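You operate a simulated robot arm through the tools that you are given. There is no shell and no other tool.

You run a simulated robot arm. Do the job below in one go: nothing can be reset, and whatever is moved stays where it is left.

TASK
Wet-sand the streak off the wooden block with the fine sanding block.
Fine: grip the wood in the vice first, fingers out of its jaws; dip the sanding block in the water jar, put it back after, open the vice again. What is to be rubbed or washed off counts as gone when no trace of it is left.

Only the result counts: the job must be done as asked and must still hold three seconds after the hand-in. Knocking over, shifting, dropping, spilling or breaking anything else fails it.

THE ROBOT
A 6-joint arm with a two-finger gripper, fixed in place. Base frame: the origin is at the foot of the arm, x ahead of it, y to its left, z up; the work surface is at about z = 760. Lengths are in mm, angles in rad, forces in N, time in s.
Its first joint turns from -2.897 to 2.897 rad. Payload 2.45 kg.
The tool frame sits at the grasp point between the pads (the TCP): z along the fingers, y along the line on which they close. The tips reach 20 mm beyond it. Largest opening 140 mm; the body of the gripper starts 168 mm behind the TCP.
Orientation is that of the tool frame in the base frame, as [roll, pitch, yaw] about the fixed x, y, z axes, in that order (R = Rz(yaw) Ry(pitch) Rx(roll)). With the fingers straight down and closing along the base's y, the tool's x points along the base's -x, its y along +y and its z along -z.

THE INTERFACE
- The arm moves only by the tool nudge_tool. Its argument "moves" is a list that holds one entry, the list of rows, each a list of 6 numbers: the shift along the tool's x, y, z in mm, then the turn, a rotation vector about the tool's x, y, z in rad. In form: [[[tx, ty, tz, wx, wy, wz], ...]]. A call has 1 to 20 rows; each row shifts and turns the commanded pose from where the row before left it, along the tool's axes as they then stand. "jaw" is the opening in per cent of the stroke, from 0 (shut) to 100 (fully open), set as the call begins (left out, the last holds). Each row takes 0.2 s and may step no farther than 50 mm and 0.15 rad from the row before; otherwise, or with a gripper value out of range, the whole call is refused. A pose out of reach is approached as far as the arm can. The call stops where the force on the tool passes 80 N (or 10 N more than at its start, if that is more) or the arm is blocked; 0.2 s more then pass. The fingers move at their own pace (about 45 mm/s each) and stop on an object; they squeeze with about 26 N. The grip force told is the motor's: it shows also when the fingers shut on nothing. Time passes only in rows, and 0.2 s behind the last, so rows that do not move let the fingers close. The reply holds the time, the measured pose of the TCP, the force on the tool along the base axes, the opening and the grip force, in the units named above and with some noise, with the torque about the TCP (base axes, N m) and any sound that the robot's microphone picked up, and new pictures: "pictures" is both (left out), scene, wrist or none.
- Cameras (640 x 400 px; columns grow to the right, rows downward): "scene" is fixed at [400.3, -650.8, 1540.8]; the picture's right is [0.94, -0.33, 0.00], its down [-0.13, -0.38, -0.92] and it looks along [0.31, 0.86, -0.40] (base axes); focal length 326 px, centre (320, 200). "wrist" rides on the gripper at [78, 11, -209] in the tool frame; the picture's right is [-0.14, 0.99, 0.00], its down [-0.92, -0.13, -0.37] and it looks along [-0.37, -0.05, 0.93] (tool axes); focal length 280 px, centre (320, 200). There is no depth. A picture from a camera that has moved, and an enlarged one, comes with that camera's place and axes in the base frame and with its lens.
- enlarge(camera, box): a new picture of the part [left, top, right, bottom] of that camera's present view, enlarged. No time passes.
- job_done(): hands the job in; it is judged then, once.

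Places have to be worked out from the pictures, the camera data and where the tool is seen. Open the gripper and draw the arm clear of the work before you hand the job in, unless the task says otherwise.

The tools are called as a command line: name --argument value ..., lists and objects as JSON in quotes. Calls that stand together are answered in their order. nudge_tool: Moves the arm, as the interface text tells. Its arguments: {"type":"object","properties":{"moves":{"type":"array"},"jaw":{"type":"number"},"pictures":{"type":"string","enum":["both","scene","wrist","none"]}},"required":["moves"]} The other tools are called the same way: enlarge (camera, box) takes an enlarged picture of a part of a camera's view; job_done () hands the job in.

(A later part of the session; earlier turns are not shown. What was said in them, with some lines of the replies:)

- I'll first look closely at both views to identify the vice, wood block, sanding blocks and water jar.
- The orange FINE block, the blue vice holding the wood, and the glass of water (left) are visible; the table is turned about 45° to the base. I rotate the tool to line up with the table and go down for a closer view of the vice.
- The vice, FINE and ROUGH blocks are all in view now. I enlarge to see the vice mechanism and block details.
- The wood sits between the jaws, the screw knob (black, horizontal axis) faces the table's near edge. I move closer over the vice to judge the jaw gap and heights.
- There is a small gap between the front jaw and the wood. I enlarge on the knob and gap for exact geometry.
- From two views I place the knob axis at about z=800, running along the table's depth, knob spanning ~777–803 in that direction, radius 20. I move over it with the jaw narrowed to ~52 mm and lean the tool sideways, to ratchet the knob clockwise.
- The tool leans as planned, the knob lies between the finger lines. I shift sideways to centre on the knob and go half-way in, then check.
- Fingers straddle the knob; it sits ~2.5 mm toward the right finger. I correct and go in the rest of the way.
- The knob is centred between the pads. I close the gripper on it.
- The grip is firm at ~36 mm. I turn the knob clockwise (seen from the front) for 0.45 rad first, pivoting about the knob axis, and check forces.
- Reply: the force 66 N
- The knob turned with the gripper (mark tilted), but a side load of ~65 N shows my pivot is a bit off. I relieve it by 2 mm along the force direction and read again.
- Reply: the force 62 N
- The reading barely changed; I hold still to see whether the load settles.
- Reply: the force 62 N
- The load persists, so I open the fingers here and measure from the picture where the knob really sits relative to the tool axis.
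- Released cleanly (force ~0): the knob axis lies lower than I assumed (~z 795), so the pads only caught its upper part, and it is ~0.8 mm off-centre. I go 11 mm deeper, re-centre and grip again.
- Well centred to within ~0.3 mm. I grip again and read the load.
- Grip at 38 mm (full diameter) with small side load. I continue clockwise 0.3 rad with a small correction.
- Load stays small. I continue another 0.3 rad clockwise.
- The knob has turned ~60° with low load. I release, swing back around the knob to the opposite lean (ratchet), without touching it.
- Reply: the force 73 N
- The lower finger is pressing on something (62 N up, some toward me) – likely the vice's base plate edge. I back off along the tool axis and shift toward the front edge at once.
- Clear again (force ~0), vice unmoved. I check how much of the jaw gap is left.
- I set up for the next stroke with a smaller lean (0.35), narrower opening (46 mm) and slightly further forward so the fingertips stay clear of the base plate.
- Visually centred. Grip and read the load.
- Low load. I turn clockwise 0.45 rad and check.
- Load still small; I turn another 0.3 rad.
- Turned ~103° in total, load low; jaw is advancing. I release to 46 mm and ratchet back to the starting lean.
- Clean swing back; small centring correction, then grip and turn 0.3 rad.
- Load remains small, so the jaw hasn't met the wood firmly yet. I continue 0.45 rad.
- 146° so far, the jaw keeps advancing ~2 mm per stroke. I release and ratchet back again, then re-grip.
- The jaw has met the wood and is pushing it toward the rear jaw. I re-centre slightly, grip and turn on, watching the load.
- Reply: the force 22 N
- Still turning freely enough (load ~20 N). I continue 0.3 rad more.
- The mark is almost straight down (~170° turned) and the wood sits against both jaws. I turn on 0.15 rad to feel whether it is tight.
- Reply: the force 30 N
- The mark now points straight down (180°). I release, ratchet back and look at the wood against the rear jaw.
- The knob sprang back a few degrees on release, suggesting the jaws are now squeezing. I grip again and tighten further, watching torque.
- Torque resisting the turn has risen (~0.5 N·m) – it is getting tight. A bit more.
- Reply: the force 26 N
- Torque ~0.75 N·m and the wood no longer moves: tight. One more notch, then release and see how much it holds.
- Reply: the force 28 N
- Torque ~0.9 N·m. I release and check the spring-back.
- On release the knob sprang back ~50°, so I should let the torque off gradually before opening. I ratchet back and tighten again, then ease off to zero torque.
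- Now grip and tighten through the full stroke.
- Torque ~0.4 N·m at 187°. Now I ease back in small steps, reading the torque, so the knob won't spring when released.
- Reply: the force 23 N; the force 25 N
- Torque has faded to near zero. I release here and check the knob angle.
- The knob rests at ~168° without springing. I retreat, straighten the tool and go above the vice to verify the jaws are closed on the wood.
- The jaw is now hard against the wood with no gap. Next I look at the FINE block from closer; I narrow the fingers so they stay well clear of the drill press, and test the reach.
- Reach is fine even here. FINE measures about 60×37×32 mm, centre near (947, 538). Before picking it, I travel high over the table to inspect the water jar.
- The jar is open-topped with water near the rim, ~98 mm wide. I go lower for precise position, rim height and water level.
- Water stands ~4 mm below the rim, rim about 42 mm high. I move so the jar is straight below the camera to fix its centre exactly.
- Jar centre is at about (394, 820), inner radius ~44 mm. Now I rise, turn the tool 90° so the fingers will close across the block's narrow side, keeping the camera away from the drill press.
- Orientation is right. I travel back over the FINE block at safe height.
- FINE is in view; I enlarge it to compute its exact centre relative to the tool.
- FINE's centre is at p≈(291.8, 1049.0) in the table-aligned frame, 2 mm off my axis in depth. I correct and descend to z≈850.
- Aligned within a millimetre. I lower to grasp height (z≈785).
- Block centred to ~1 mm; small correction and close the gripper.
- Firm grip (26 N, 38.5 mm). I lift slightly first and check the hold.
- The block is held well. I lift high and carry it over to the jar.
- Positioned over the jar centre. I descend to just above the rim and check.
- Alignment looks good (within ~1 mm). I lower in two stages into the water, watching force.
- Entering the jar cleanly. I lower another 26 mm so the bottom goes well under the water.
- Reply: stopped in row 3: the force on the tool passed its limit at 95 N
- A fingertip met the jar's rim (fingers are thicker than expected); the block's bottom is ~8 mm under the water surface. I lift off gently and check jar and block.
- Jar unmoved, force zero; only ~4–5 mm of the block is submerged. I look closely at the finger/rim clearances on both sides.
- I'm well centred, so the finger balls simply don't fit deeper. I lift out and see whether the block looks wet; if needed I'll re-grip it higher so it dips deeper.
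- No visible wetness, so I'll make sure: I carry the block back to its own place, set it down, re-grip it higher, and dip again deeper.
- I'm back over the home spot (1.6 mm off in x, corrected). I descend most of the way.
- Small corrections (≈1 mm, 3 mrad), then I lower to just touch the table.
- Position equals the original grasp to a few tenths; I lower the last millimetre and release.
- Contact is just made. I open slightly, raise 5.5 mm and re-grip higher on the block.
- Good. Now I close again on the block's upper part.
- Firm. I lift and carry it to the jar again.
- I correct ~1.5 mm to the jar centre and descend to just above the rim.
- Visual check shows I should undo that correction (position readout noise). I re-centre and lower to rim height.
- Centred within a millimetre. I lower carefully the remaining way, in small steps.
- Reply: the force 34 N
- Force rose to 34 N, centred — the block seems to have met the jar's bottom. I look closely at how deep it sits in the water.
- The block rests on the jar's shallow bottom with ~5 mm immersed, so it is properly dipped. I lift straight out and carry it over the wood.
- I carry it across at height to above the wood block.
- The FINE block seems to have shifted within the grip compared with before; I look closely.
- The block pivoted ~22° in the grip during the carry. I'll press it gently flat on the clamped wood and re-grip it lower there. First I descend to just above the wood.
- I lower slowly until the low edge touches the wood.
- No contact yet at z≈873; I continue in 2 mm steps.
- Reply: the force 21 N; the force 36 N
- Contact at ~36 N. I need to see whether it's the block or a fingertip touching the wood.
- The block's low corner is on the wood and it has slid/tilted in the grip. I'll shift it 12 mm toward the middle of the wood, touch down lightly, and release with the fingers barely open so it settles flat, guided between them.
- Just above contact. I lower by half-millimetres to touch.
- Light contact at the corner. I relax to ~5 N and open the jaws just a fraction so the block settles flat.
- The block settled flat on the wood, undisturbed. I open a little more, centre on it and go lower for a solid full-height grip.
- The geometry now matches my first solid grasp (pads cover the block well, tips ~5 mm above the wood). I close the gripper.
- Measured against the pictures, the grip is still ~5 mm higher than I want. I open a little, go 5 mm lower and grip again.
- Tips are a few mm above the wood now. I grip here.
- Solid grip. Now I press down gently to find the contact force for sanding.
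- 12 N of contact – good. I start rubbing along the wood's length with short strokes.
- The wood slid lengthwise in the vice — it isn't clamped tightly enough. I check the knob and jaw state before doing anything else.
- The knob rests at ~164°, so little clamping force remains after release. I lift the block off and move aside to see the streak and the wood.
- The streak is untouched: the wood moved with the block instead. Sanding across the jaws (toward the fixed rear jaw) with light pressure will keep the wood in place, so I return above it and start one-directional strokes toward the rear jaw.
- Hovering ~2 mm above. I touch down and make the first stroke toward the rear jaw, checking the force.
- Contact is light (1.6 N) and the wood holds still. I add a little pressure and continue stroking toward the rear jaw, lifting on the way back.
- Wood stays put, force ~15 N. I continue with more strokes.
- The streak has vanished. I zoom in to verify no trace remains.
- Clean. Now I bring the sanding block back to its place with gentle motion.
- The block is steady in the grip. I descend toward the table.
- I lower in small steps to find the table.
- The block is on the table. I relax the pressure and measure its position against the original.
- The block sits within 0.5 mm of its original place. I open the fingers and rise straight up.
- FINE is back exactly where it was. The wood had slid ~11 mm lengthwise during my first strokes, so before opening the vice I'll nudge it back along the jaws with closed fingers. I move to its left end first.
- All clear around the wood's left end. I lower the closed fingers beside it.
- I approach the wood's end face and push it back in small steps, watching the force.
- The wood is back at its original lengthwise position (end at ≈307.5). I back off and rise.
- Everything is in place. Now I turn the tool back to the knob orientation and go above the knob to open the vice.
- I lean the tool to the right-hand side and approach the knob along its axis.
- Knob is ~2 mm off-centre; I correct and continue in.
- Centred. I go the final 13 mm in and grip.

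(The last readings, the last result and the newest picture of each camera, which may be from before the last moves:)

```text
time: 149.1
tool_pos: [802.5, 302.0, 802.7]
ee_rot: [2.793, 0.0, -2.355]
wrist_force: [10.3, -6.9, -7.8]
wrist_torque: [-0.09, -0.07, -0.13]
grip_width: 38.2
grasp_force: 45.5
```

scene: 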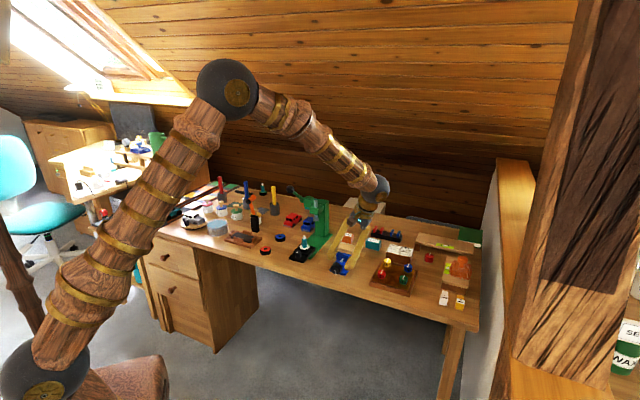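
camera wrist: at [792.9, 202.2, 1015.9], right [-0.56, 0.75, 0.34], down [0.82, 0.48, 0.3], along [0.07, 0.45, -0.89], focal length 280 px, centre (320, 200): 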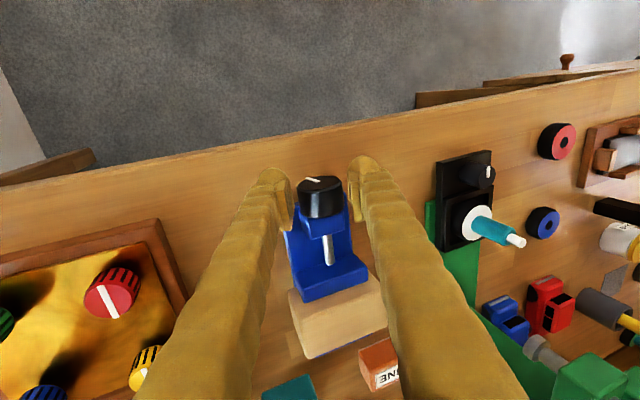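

Good grip, low load. I turn the knob counter-clockwise.

nudge_tool --moves '[[[0, 0.9, 0.08, 0.15, 0, 0], [0, 1.12, 0.08, 0.15, 0, 0], [0, 1.12, 0.08, 0.15, 0, 0], [0, 0, 0, 0, 0, 0]]]' --pictures "none"

nudge_tool --moves '[[[0, 1.0, 0.08, 0.15, 0, 0], [0, 1.12, 0.08, 0.13, 0, 0], [0, 0, 0, 0, 0, 0]]]' --pictures "wrist"

enlarge --camera "scene" --box '[325, 240, 375, 280]'

```text
time: 150.1
tool_pos: [799.0, 307.4, 803.6]
ee_rot: [-3.04, 0.001, -2.354]
wrist_force: [8.3, 11.5, -5.2]
wrist_torque: [0.2, -0.12, 0.08]
grip_width: 38.0
grasp_force: 45.5
```

```text
time: 150.9
tool_pos: [797.8, 307.5, 802.6]
ee_rot: [-2.761, 0.003, -2.356]
wrist_force: [-14.7, 28.3, 7.0]
wrist_torque: [0.55, -0.08, 0.04]
grip_width: 38.0
grasp_force: 45.3
camera wrist: at [679.6, 315.1, 993.8], right [-0.55, 0.75, -0.37], down [0.64, 0.66, 0.39], along [0.54, -0.02, -0.84], focal length 280 px, centre (320, 200)
```

wrist: 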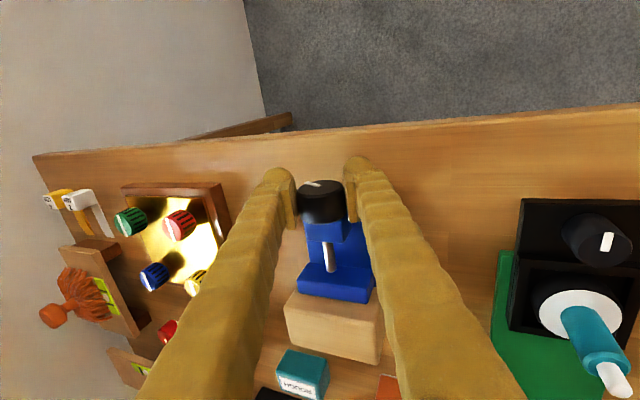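

```text
10.00 times, centred on (350, 260) of scene
camera zoom: at [400.3, -650.8, 1540.8], right [0.94, -0.33, 0.0], down [-0.13, -0.38, -0.92], along [0.31, 0.86, -0.4], focal length 3260 px, centre (20, -400)
```

zoom: 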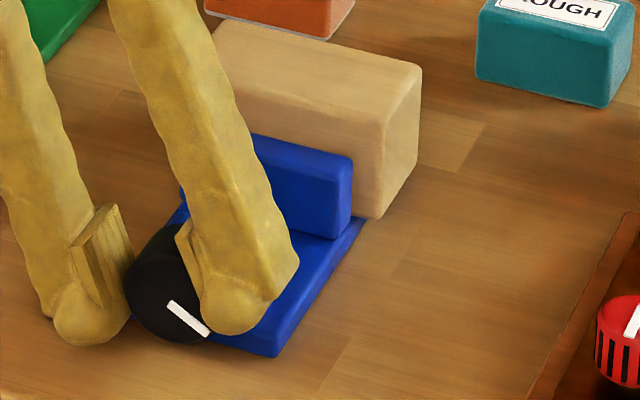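

Turning back works (load 30 N, slightly off-centre). I release, swing back to the starting lean, and re-grip.

nudge_tool --jaw 33 --moves '[[[0, 0.4, 0, 0, 0, 0], [0, 0, 0, 0, 0, 0], [0, -1.15, 0.08, -0.15, 0, 0], [0, -1.15, 0.08, -0.15, 0, 0], [0, -1.15, 0.08, -0.15, 0, 0], [0, -1.15, 0.08, -0.15, 0, 0], [0, -1.0, 0.08, -0.13, 0, 0], [0, 0, 0, 0, 0, 0]]]' --pictures "wrist"

enlarge --camera "wrist" --box '[270, 140, 390, 215]'

enlarge --camera "scene" --box '[325, 240, 375, 280]'

```text
time: 152.7
tool_pos: [801.7, 303.9, 803.6]
ee_rot: [2.791, 0.001, -2.354]
wrist_force: [0.2, -0.5, -0.2]
wrist_torque: [0.0, 0.01, 0.0]
grip_width: 46.3
grasp_force: 0.0
camera wrist: at [789.5, 205.4, 1003.9], right [-0.56, 0.75, 0.34], down [0.82, 0.48, 0.3], along [0.07, 0.45, -0.89], focal length 280 px, centre (320, 200)
```

wrist: 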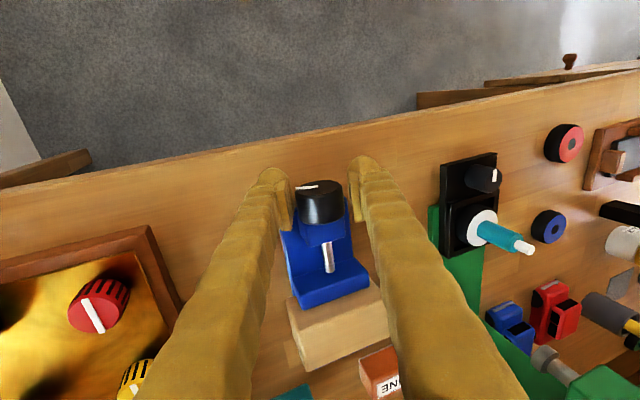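

```text
5.33 times, centred on (330, 178) of wrist
camera zoom: at [789.5, 205.4, 1003.9], right [-0.56, 0.75, 0.34], down [0.82, 0.48, 0.3], along [0.07, 0.45, -0.89], focal length 1495 px, centre (267, 320)
```

zoom: 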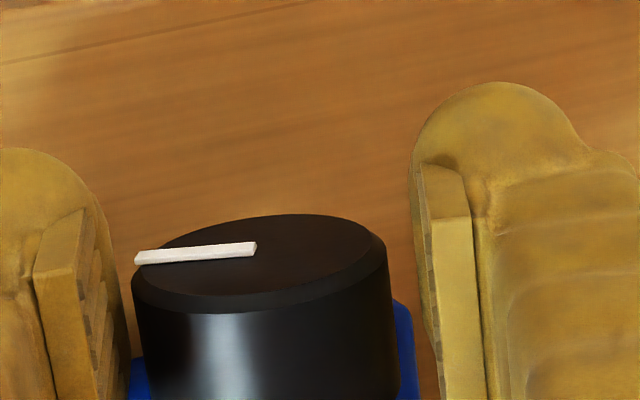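

```text
10.00 times, centred on (350, 260) of scene
camera zoom: at [400.3, -650.8, 1540.8], right [0.94, -0.33, 0.0], down [-0.13, -0.38, -0.92], along [0.31, 0.86, -0.4], focal length 3260 px, centre (20, -400)
```

zoom: 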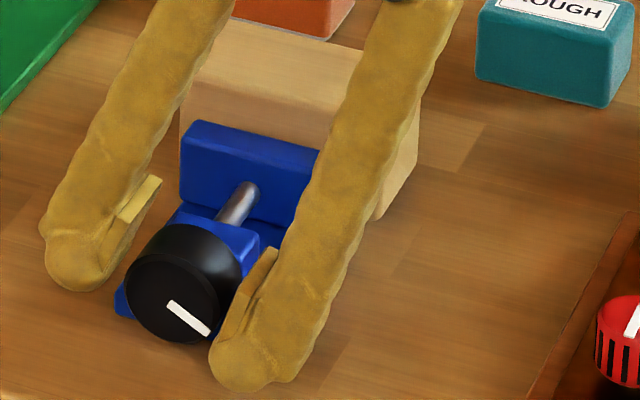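

Now re-grip (small correction) and turn further counter-clockwise.

nudge_tool --jaw 0 --moves '[[[0, -0.6, 0, 0, 0, 0], [0, 0, 0, 0, 0, 0], [0, 0, 0, 0, 0, 0], [0, 1.15, 0.08, 0.15, 0, 0], [0, 1.2, 0.08, 0.15, 0, 0], [0, 1.2, 0.08, 0.15, 0, 0], [0, 0, 0, 0, 0, 0]]]' --pictures "none"

nudge_tool --moves '[[[0, 1.3, 0.08, 0.15, 0, 0], [0, 1.2, 0.08, 0.14, 0, 0], [0, 0, 0, 0, 0, 0]]]' --pictures "wrist"

enlarge --camera "scene" --box '[325, 240, 375, 280]'

```text
time: 154.3
tool_pos: [799.5, 305.4, 804.1]
ee_rot: [-3.039, 0.002, -2.355]
wrist_force: [2.0, 9.8, 6.4]
wrist_torque: [0.24, -0.12, 0.11]
grip_width: 38.1
grasp_force: 45.0
```

```text
time: 155.1
tool_pos: [798.2, 307.3, 803.7]
ee_rot: [-2.751, 0.001, -2.356]
wrist_force: [-8.8, 11.7, 19.2]
wrist_torque: [0.28, -0.23, 0.28]
grip_width: 37.9
grasp_force: 45.1
camera wrist: at [678.3, 316.5, 992.3], right [-0.55, 0.74, -0.38], down [0.63, 0.67, 0.39], along [0.54, -0.02, -0.84], focal length 280 px, centre (320, 200)
```

wrist: 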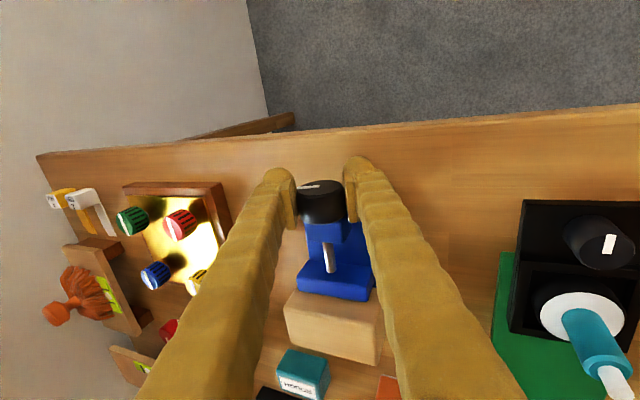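

```text
10.00 times, centred on (350, 260) of scene
camera zoom: at [400.3, -650.8, 1540.8], right [0.94, -0.33, 0.0], down [-0.13, -0.38, -0.92], along [0.31, 0.86, -0.4], focal length 3260 px, centre (20, -400)
```

zoom: 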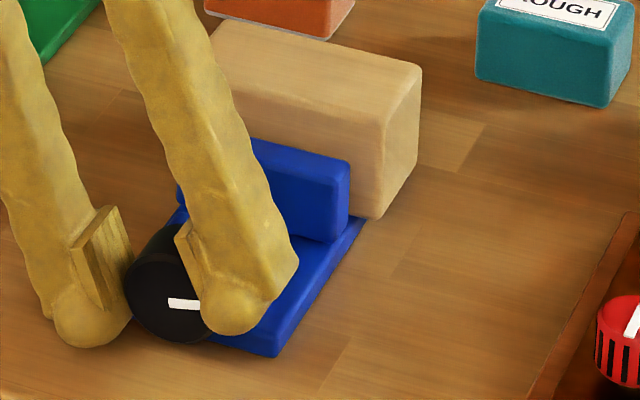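

The knob is at ~85° and the jaw is backing off. Release, swing back, and turn again.

nudge_tool --jaw 33 --moves '[[[0, 0.2, 0, 0, 0, 0], [0, 0, 0, 0, 0, 0], [0, -1.2, 0.08, -0.15, 0, 0], [0, -1.2, 0.08, -0.15, 0, 0], [0, -1.2, 0.08, -0.15, 0, 0], [0, -1.2, 0.08, -0.15, 0, 0], [0, -1.1, 0.08, -0.14, 0, 0], [0, 0, 0, 0, 0, 0]]]' --pictures "wrist"

enlarge --camera "wrist" --box '[270, 140, 390, 215]'

```text
time: 156.9
tool_pos: [802.2, 303.6, 804.2]
ee_rot: [2.791, 0.0, -2.356]
wrist_force: [0.6, -0.6, 0.2]
wrist_torque: [0.03, -0.02, 0.05]
grip_width: 46.1
grasp_force: 0.0
camera wrist: at [789.9, 205.4, 1003.3], right [-0.56, 0.75, 0.34], down [0.82, 0.48, 0.3], along [0.07, 0.45, -0.89], focal length 280 px, centre (320, 200)
```

wrist: 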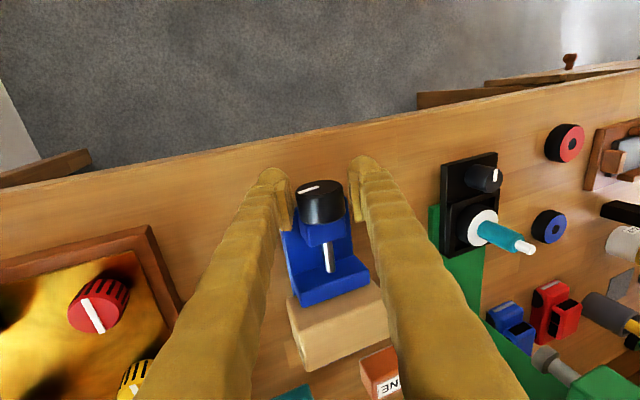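

```text
5.33 times, centred on (330, 178) of wrist
camera zoom: at [789.9, 205.4, 1003.3], right [-0.56, 0.75, 0.34], down [0.82, 0.48, 0.3], along [0.07, 0.45, -0.89], focal length 1495 px, centre (267, 320)
```

zoom: 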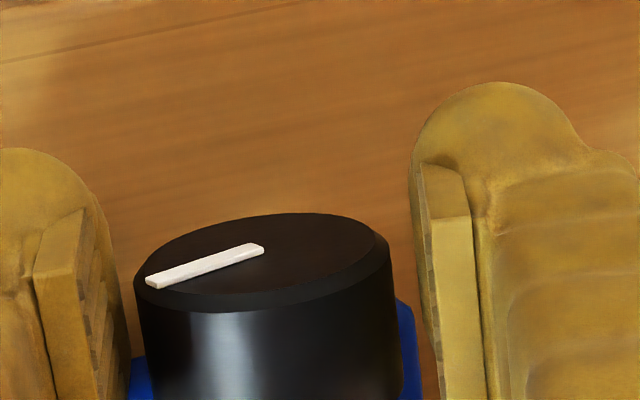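

nudge_tool --jaw 0 --moves '[[[0, -0.3, 0, 0, 0, 0], [0, 0, 0, 0, 0, 0], [0, 0, 0, 0, 0, 0], [0, 1.15, 0.08, 0.15, 0, 0], [0, 1.2, 0.08, 0.15, 0, 0], [0, 1.2, 0.08, 0.15, 0, 0], [0, 1.2, 0.08, 0.15, 0, 0], [0, 1.2, 0.08, 0.14, 0, 0], [0, 0, 0, 0, 0, 0]]]' --pictures "none"

enlarge --camera "scene" --box '[325, 240, 375, 280]'

```text
time: 158.9
tool_pos: [797.2, 307.8, 802.9]
ee_rot: [-2.751, 0.002, -2.353]
wrist_force: [-1.2, 24.2, 26.6]
wrist_torque: [0.43, -0.31, 0.5]
grip_width: 38.9
grasp_force: 45.4
```

```text
10.00 times, centred on (350, 260) of scene
camera zoom: at [400.3, -650.8, 1540.8], right [0.94, -0.33, 0.0], down [-0.13, -0.38, -0.92], along [0.31, 0.86, -0.4], focal length 3260 px, centre (20, -400)
```

zoom: 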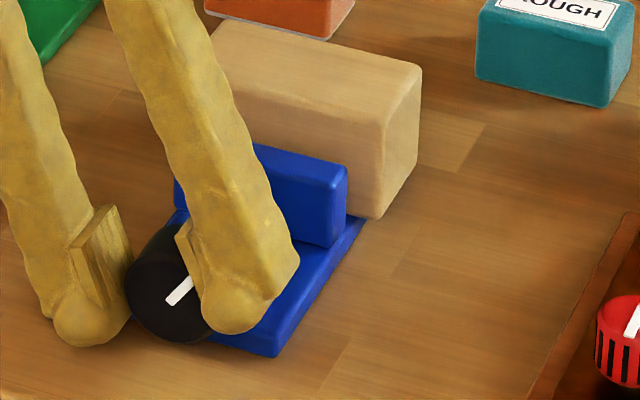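

~45° left. One more ratchet.

nudge_tool --jaw 33 --moves '[[[0, 0, -0.5, 0, 0, 0], [0, 0, 0, 0, 0, 0], [0, -1.2, 0.06, -0.15, 0, 0], [0, -1.2, 0.06, -0.15, 0, 0], [0, -1.2, 0.06, -0.15, 0, 0], [0, -1.2, 0.06, -0.15, 0, 0], [0, -1.1, 0.06, -0.14, 0, 0], [0, 0, 0, 0, 0, 0]]]' --pictures "wrist"

enlarge --camera "wrist" --box '[270, 140, 390, 215]'

```text
time: 160.7
tool_pos: [801.7, 303.1, 802.9]
ee_rot: [2.79, 0.003, -2.353]
wrist_force: [-0.5, -0.5, 0.9]
wrist_torque: [0.01, -0.03, -0.01]
grip_width: 46.4
grasp_force: 0.0
camera wrist: at [789.7, 205.2, 1003.4], right [-0.56, 0.75, 0.34], down [0.82, 0.48, 0.3], along [0.07, 0.45, -0.89], focal length 280 px, centre (320, 200)
```

wrist: 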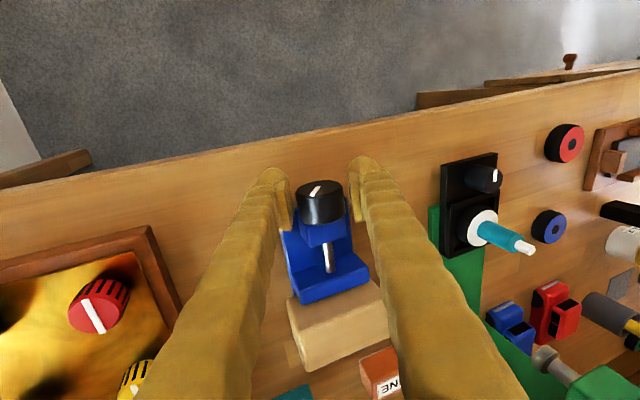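

```text
5.33 times, centred on (330, 178) of wrist
camera zoom: at [789.7, 205.2, 1003.4], right [-0.56, 0.75, 0.34], down [0.82, 0.48, 0.3], along [0.07, 0.45, -0.89], focal length 1495 px, centre (267, 320)
```

zoom: 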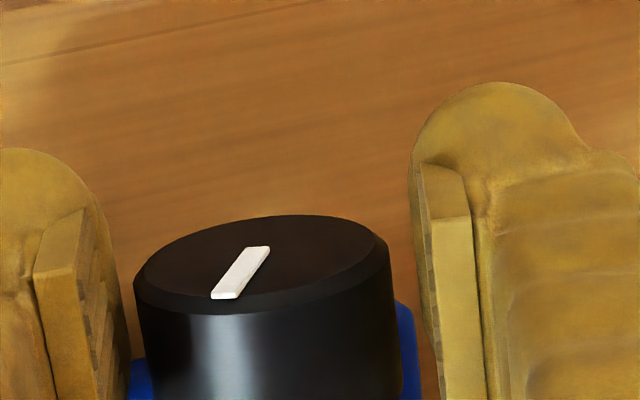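

nudge_tool --jaw 0 --moves '[[[0, -0.3, 0, 0, 0, 0], [0, 0, 0, 0, 0, 0], [0, 0, 0, 0, 0, 0], [0, 1.15, 0.06, 0.15, 0, 0], [0, 1.2, 0.06, 0.15, 0, 0], [0, 1.2, 0.06, 0.15, 0, 0], [0, 1.2, 0.06, 0.15, 0, 0], [0, 0, 0, 0, 0, 0]]]' --pictures "none"

enlarge --camera "scene" --box '[325, 240, 375, 280]'

```text
time: 162.5
tool_pos: [799.1, 305.4, 803.4]
ee_rot: [-2.889, 0.001, -2.353]
wrist_force: [-0.9, 14.6, 3.9]
wrist_torque: [0.53, -0.38, 0.18]
grip_width: 37.6
grasp_force: 44.7
```

```text
10.00 times, centred on (350, 260) of scene
camera zoom: at [400.3, -650.8, 1540.8], right [0.94, -0.33, 0.0], down [-0.13, -0.38, -0.92], along [0.31, 0.86, -0.4], focal length 3260 px, centre (20, -400)
```

zoom: 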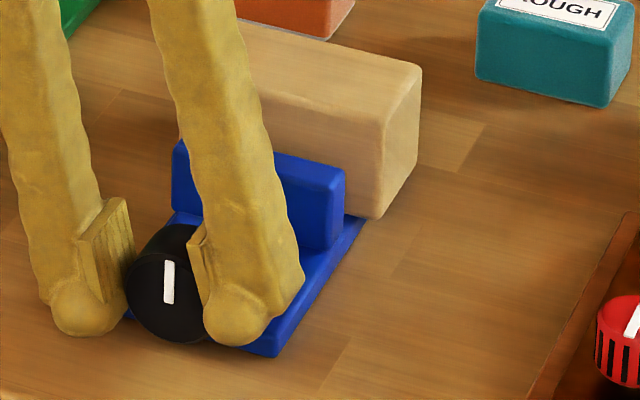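

The mark is back at the top — the vice is open as at the start. I release the knob and retreat along the tool axis.

nudge_tool --jaw 33 --moves '[[[0, 0, 0, 0, 0, 0], [0, 0, 0, 0, 0, 0], [0, 0, -15, 0, 0, 0], [0, 0, -30, 0, 0, 0], [0, 0, -45, 0, 0, 0], [0, 0, 0, -0.13, 0, 0], [0, 0, 0, -0.122, 0, 0], [0, 0, -40, 0, 0, 0], [-40, 0, -30, 0, 0, 0], [-40, 0, 0, 0, 0, 0], [0, 0, 0, 0, 0, 0]]]'

enlarge --camera "scene" --box '[325, 235, 375, 275]'

enlarge --camera "wrist" --box '[240, 100, 400, 260]'

```text
time: 164.9
tool_pos: [838.4, 376.3, 961.5]
ee_rot: [3.138, 0.0, -2.354]
wrist_force: [-0.6, 0.7, 0.2]
wrist_torque: [0.0, -0.03, 0.0]
grip_width: 46.1
grasp_force: 0.1
camera wrist: at [775.6, 331.1, 1170.4], right [-0.6, 0.8, 0.0], down [0.74, 0.56, 0.37], along [0.29, 0.22, -0.93], focal length 280 px, centre (320, 200)
```

scene: 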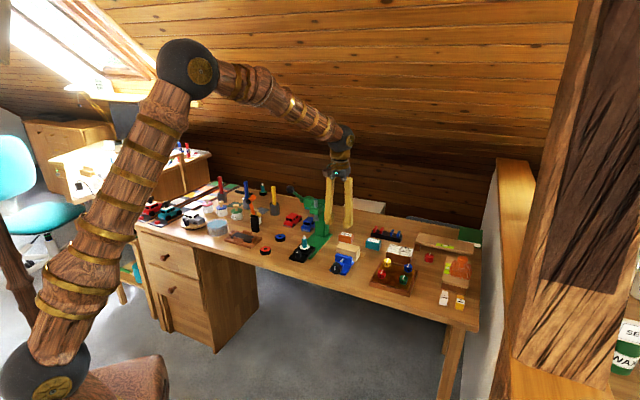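
wrist: 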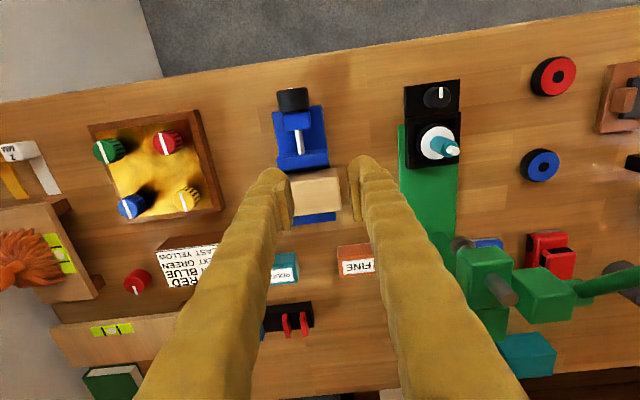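

```text
10.00 times, centred on (350, 255) of scene
camera zoom: at [400.3, -650.8, 1540.8], right [0.94, -0.33, 0.0], down [-0.13, -0.38, -0.92], along [0.31, 0.86, -0.4], focal length 3260 px, centre (20, -350)
```

zoom: 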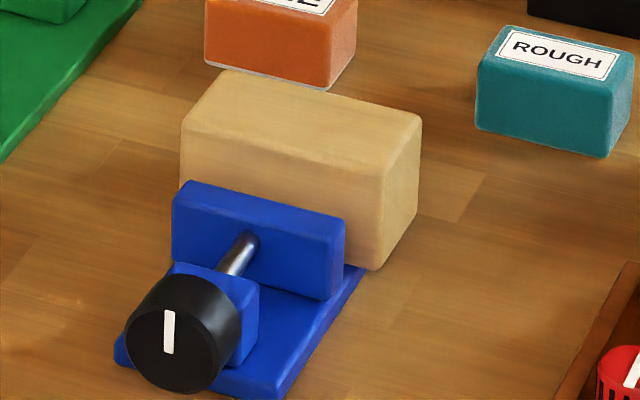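

```text
2.50 times, centred on (320, 180) of wrist
camera zoom: at [775.6, 331.1, 1170.4], right [-0.6, 0.8, 0.0], down [0.74, 0.56, 0.37], along [0.29, 0.22, -0.93], focal length 701 px, centre (320, 250)
```

zoom: 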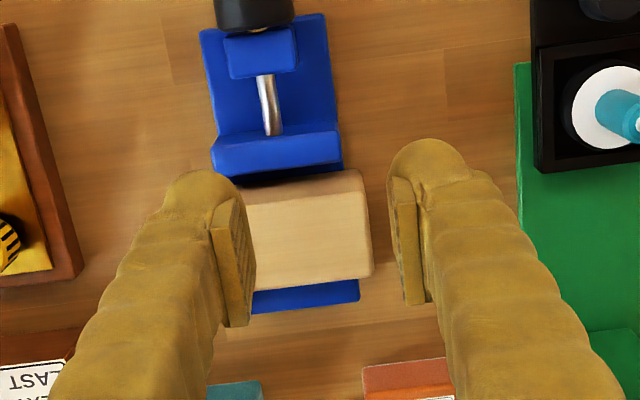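

The vice stands open with a clear gap, the wood is clean. I raise the arm clear, open the gripper fully and inspect the whole table.

nudge_tool --jaw 100 --moves '[[[20, 0, -40, 0, 0, 0], [30, 0, -40, 0, 0, 0], [30, 0, -40, 0, 0, 0], [30, 0, -40, 0, 0, 0], [20, 0, -20, 0, 0, 0], [0, 0, 0, 0, 0, 0], [0, 0, 0, 0, 0, 0]]]'

enlarge --camera "scene" --box '[110, 170, 310, 295]'

enlarge --camera "scene" --box '[280, 190, 490, 320]'

enlarge --camera "scene" --box '[330, 235, 375, 270]'

```text
time: 166.5
tool_pos: [749.0, 287.1, 1140.6]
ee_rot: [3.141, 0.0, -2.355]
wrist_force: [0.5, 0.6, 0.2]
wrist_torque: [-0.02, -0.04, 0.01]
grip_width: 140.2
grasp_force: 0.0
camera wrist: at [685.2, 239.7, 1350.5], right [-0.6, 0.8, 0.0], down [0.74, 0.56, 0.37], along [0.29, 0.22, -0.93], focal length 280 px, centre (320, 200)
```

scene: 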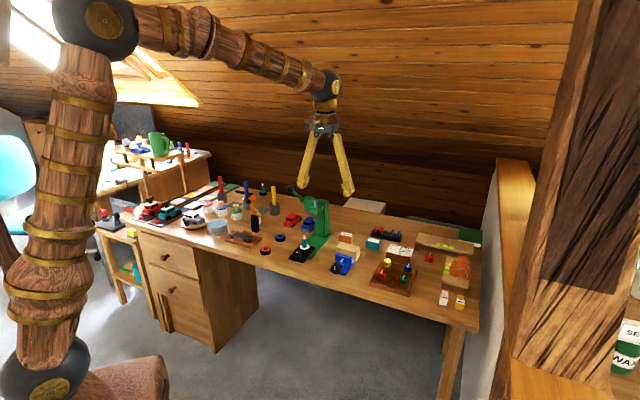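
wrist: 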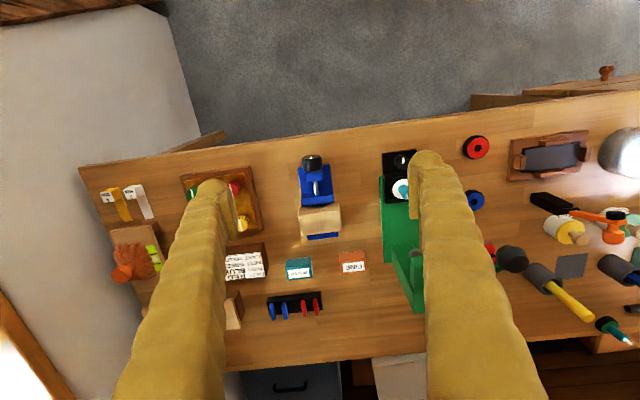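

```text
3.20 times, centred on (210, 232) of scene
camera zoom: at [400.3, -650.8, 1540.8], right [0.94, -0.33, 0.0], down [-0.13, -0.38, -0.92], along [0.31, 0.86, -0.4], focal length 1043 px, centre (672, 96)
```

zoom: 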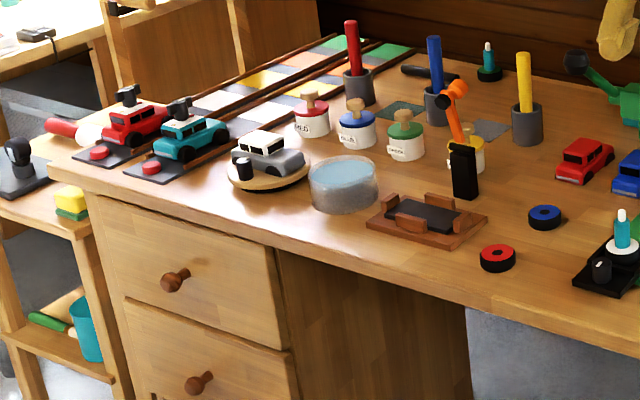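

```text
3.05 times, centred on (385, 255) of scene
camera zoom: at [400.3, -650.8, 1540.8], right [0.94, -0.33, 0.0], down [-0.13, -0.38, -0.92], along [0.31, 0.86, -0.4], focal length 994 px, centre (122, 32)
```

zoom: 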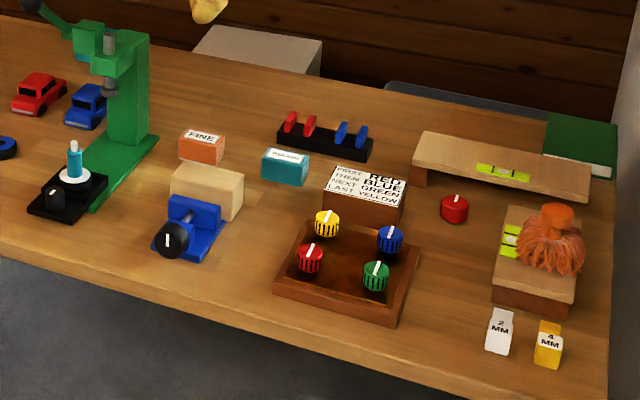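

```text
11.43 times, centred on (352, 252) of scene
camera zoom: at [400.3, -650.8, 1540.8], right [0.94, -0.33, 0.0], down [-0.13, -0.38, -0.92], along [0.31, 0.86, -0.4], focal length 3726 px, centre (-51, -400)
```

zoom: 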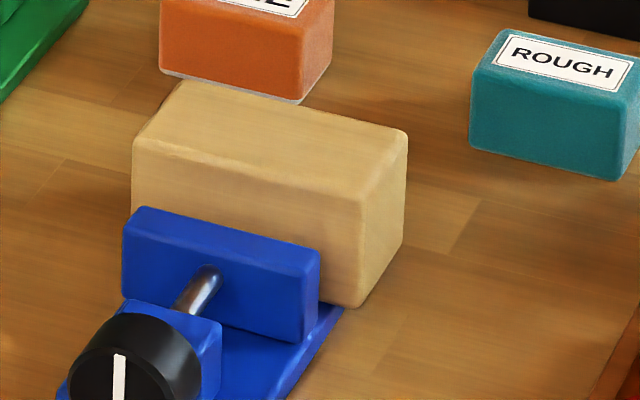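

Everything checks out in the pictures. The streak is gone, FINE is back on its spot, and the vice is open with a gap to the wood. The jar and the other items stand where they were, and the arm is clear with the gripper open. I hand the job in.

job_done

```text
The job is handed in.
```

The job is handed in. The streak is gone from the wooden block, with no trace left in the close-up pictures.

- **Vice:** I closed it on the wood before sanding. The knob sprang back a little each time I let go, so the grip was only light. My first strokes ran along the jaws and slid the wood about 11 mm. I then sanded across the jaws with light pressure and the wood stayed put. Before opening the vice I pushed the wood back to where it had been along the jaws. It still sits about 5 mm further back than at the start, because the closing jaw pushed it there.
- **Dip:** The fine sanding block went into the water twice, about 5 mm deep each time. On the first dip the arm's force stop tripped at 95 N, probably from a fingertip on the rim. The jar did not move in the pictures.
- **Slip:** The sanding block tilted in the grip on the way to the wood. I lowered one edge onto the wood, let it settle flat between the fingers (it dropped about 1 cm) and gripped it again.
- **End state:** The fine sanding block is within about 0.5 mm of its original place. The vice is open again with a clear gap, and the arm is clear with the gripper open. Nothing else on the table looks moved or spilled.

I can't tell from the pictures whether the light grip, or the wood sliding, counts against the job.
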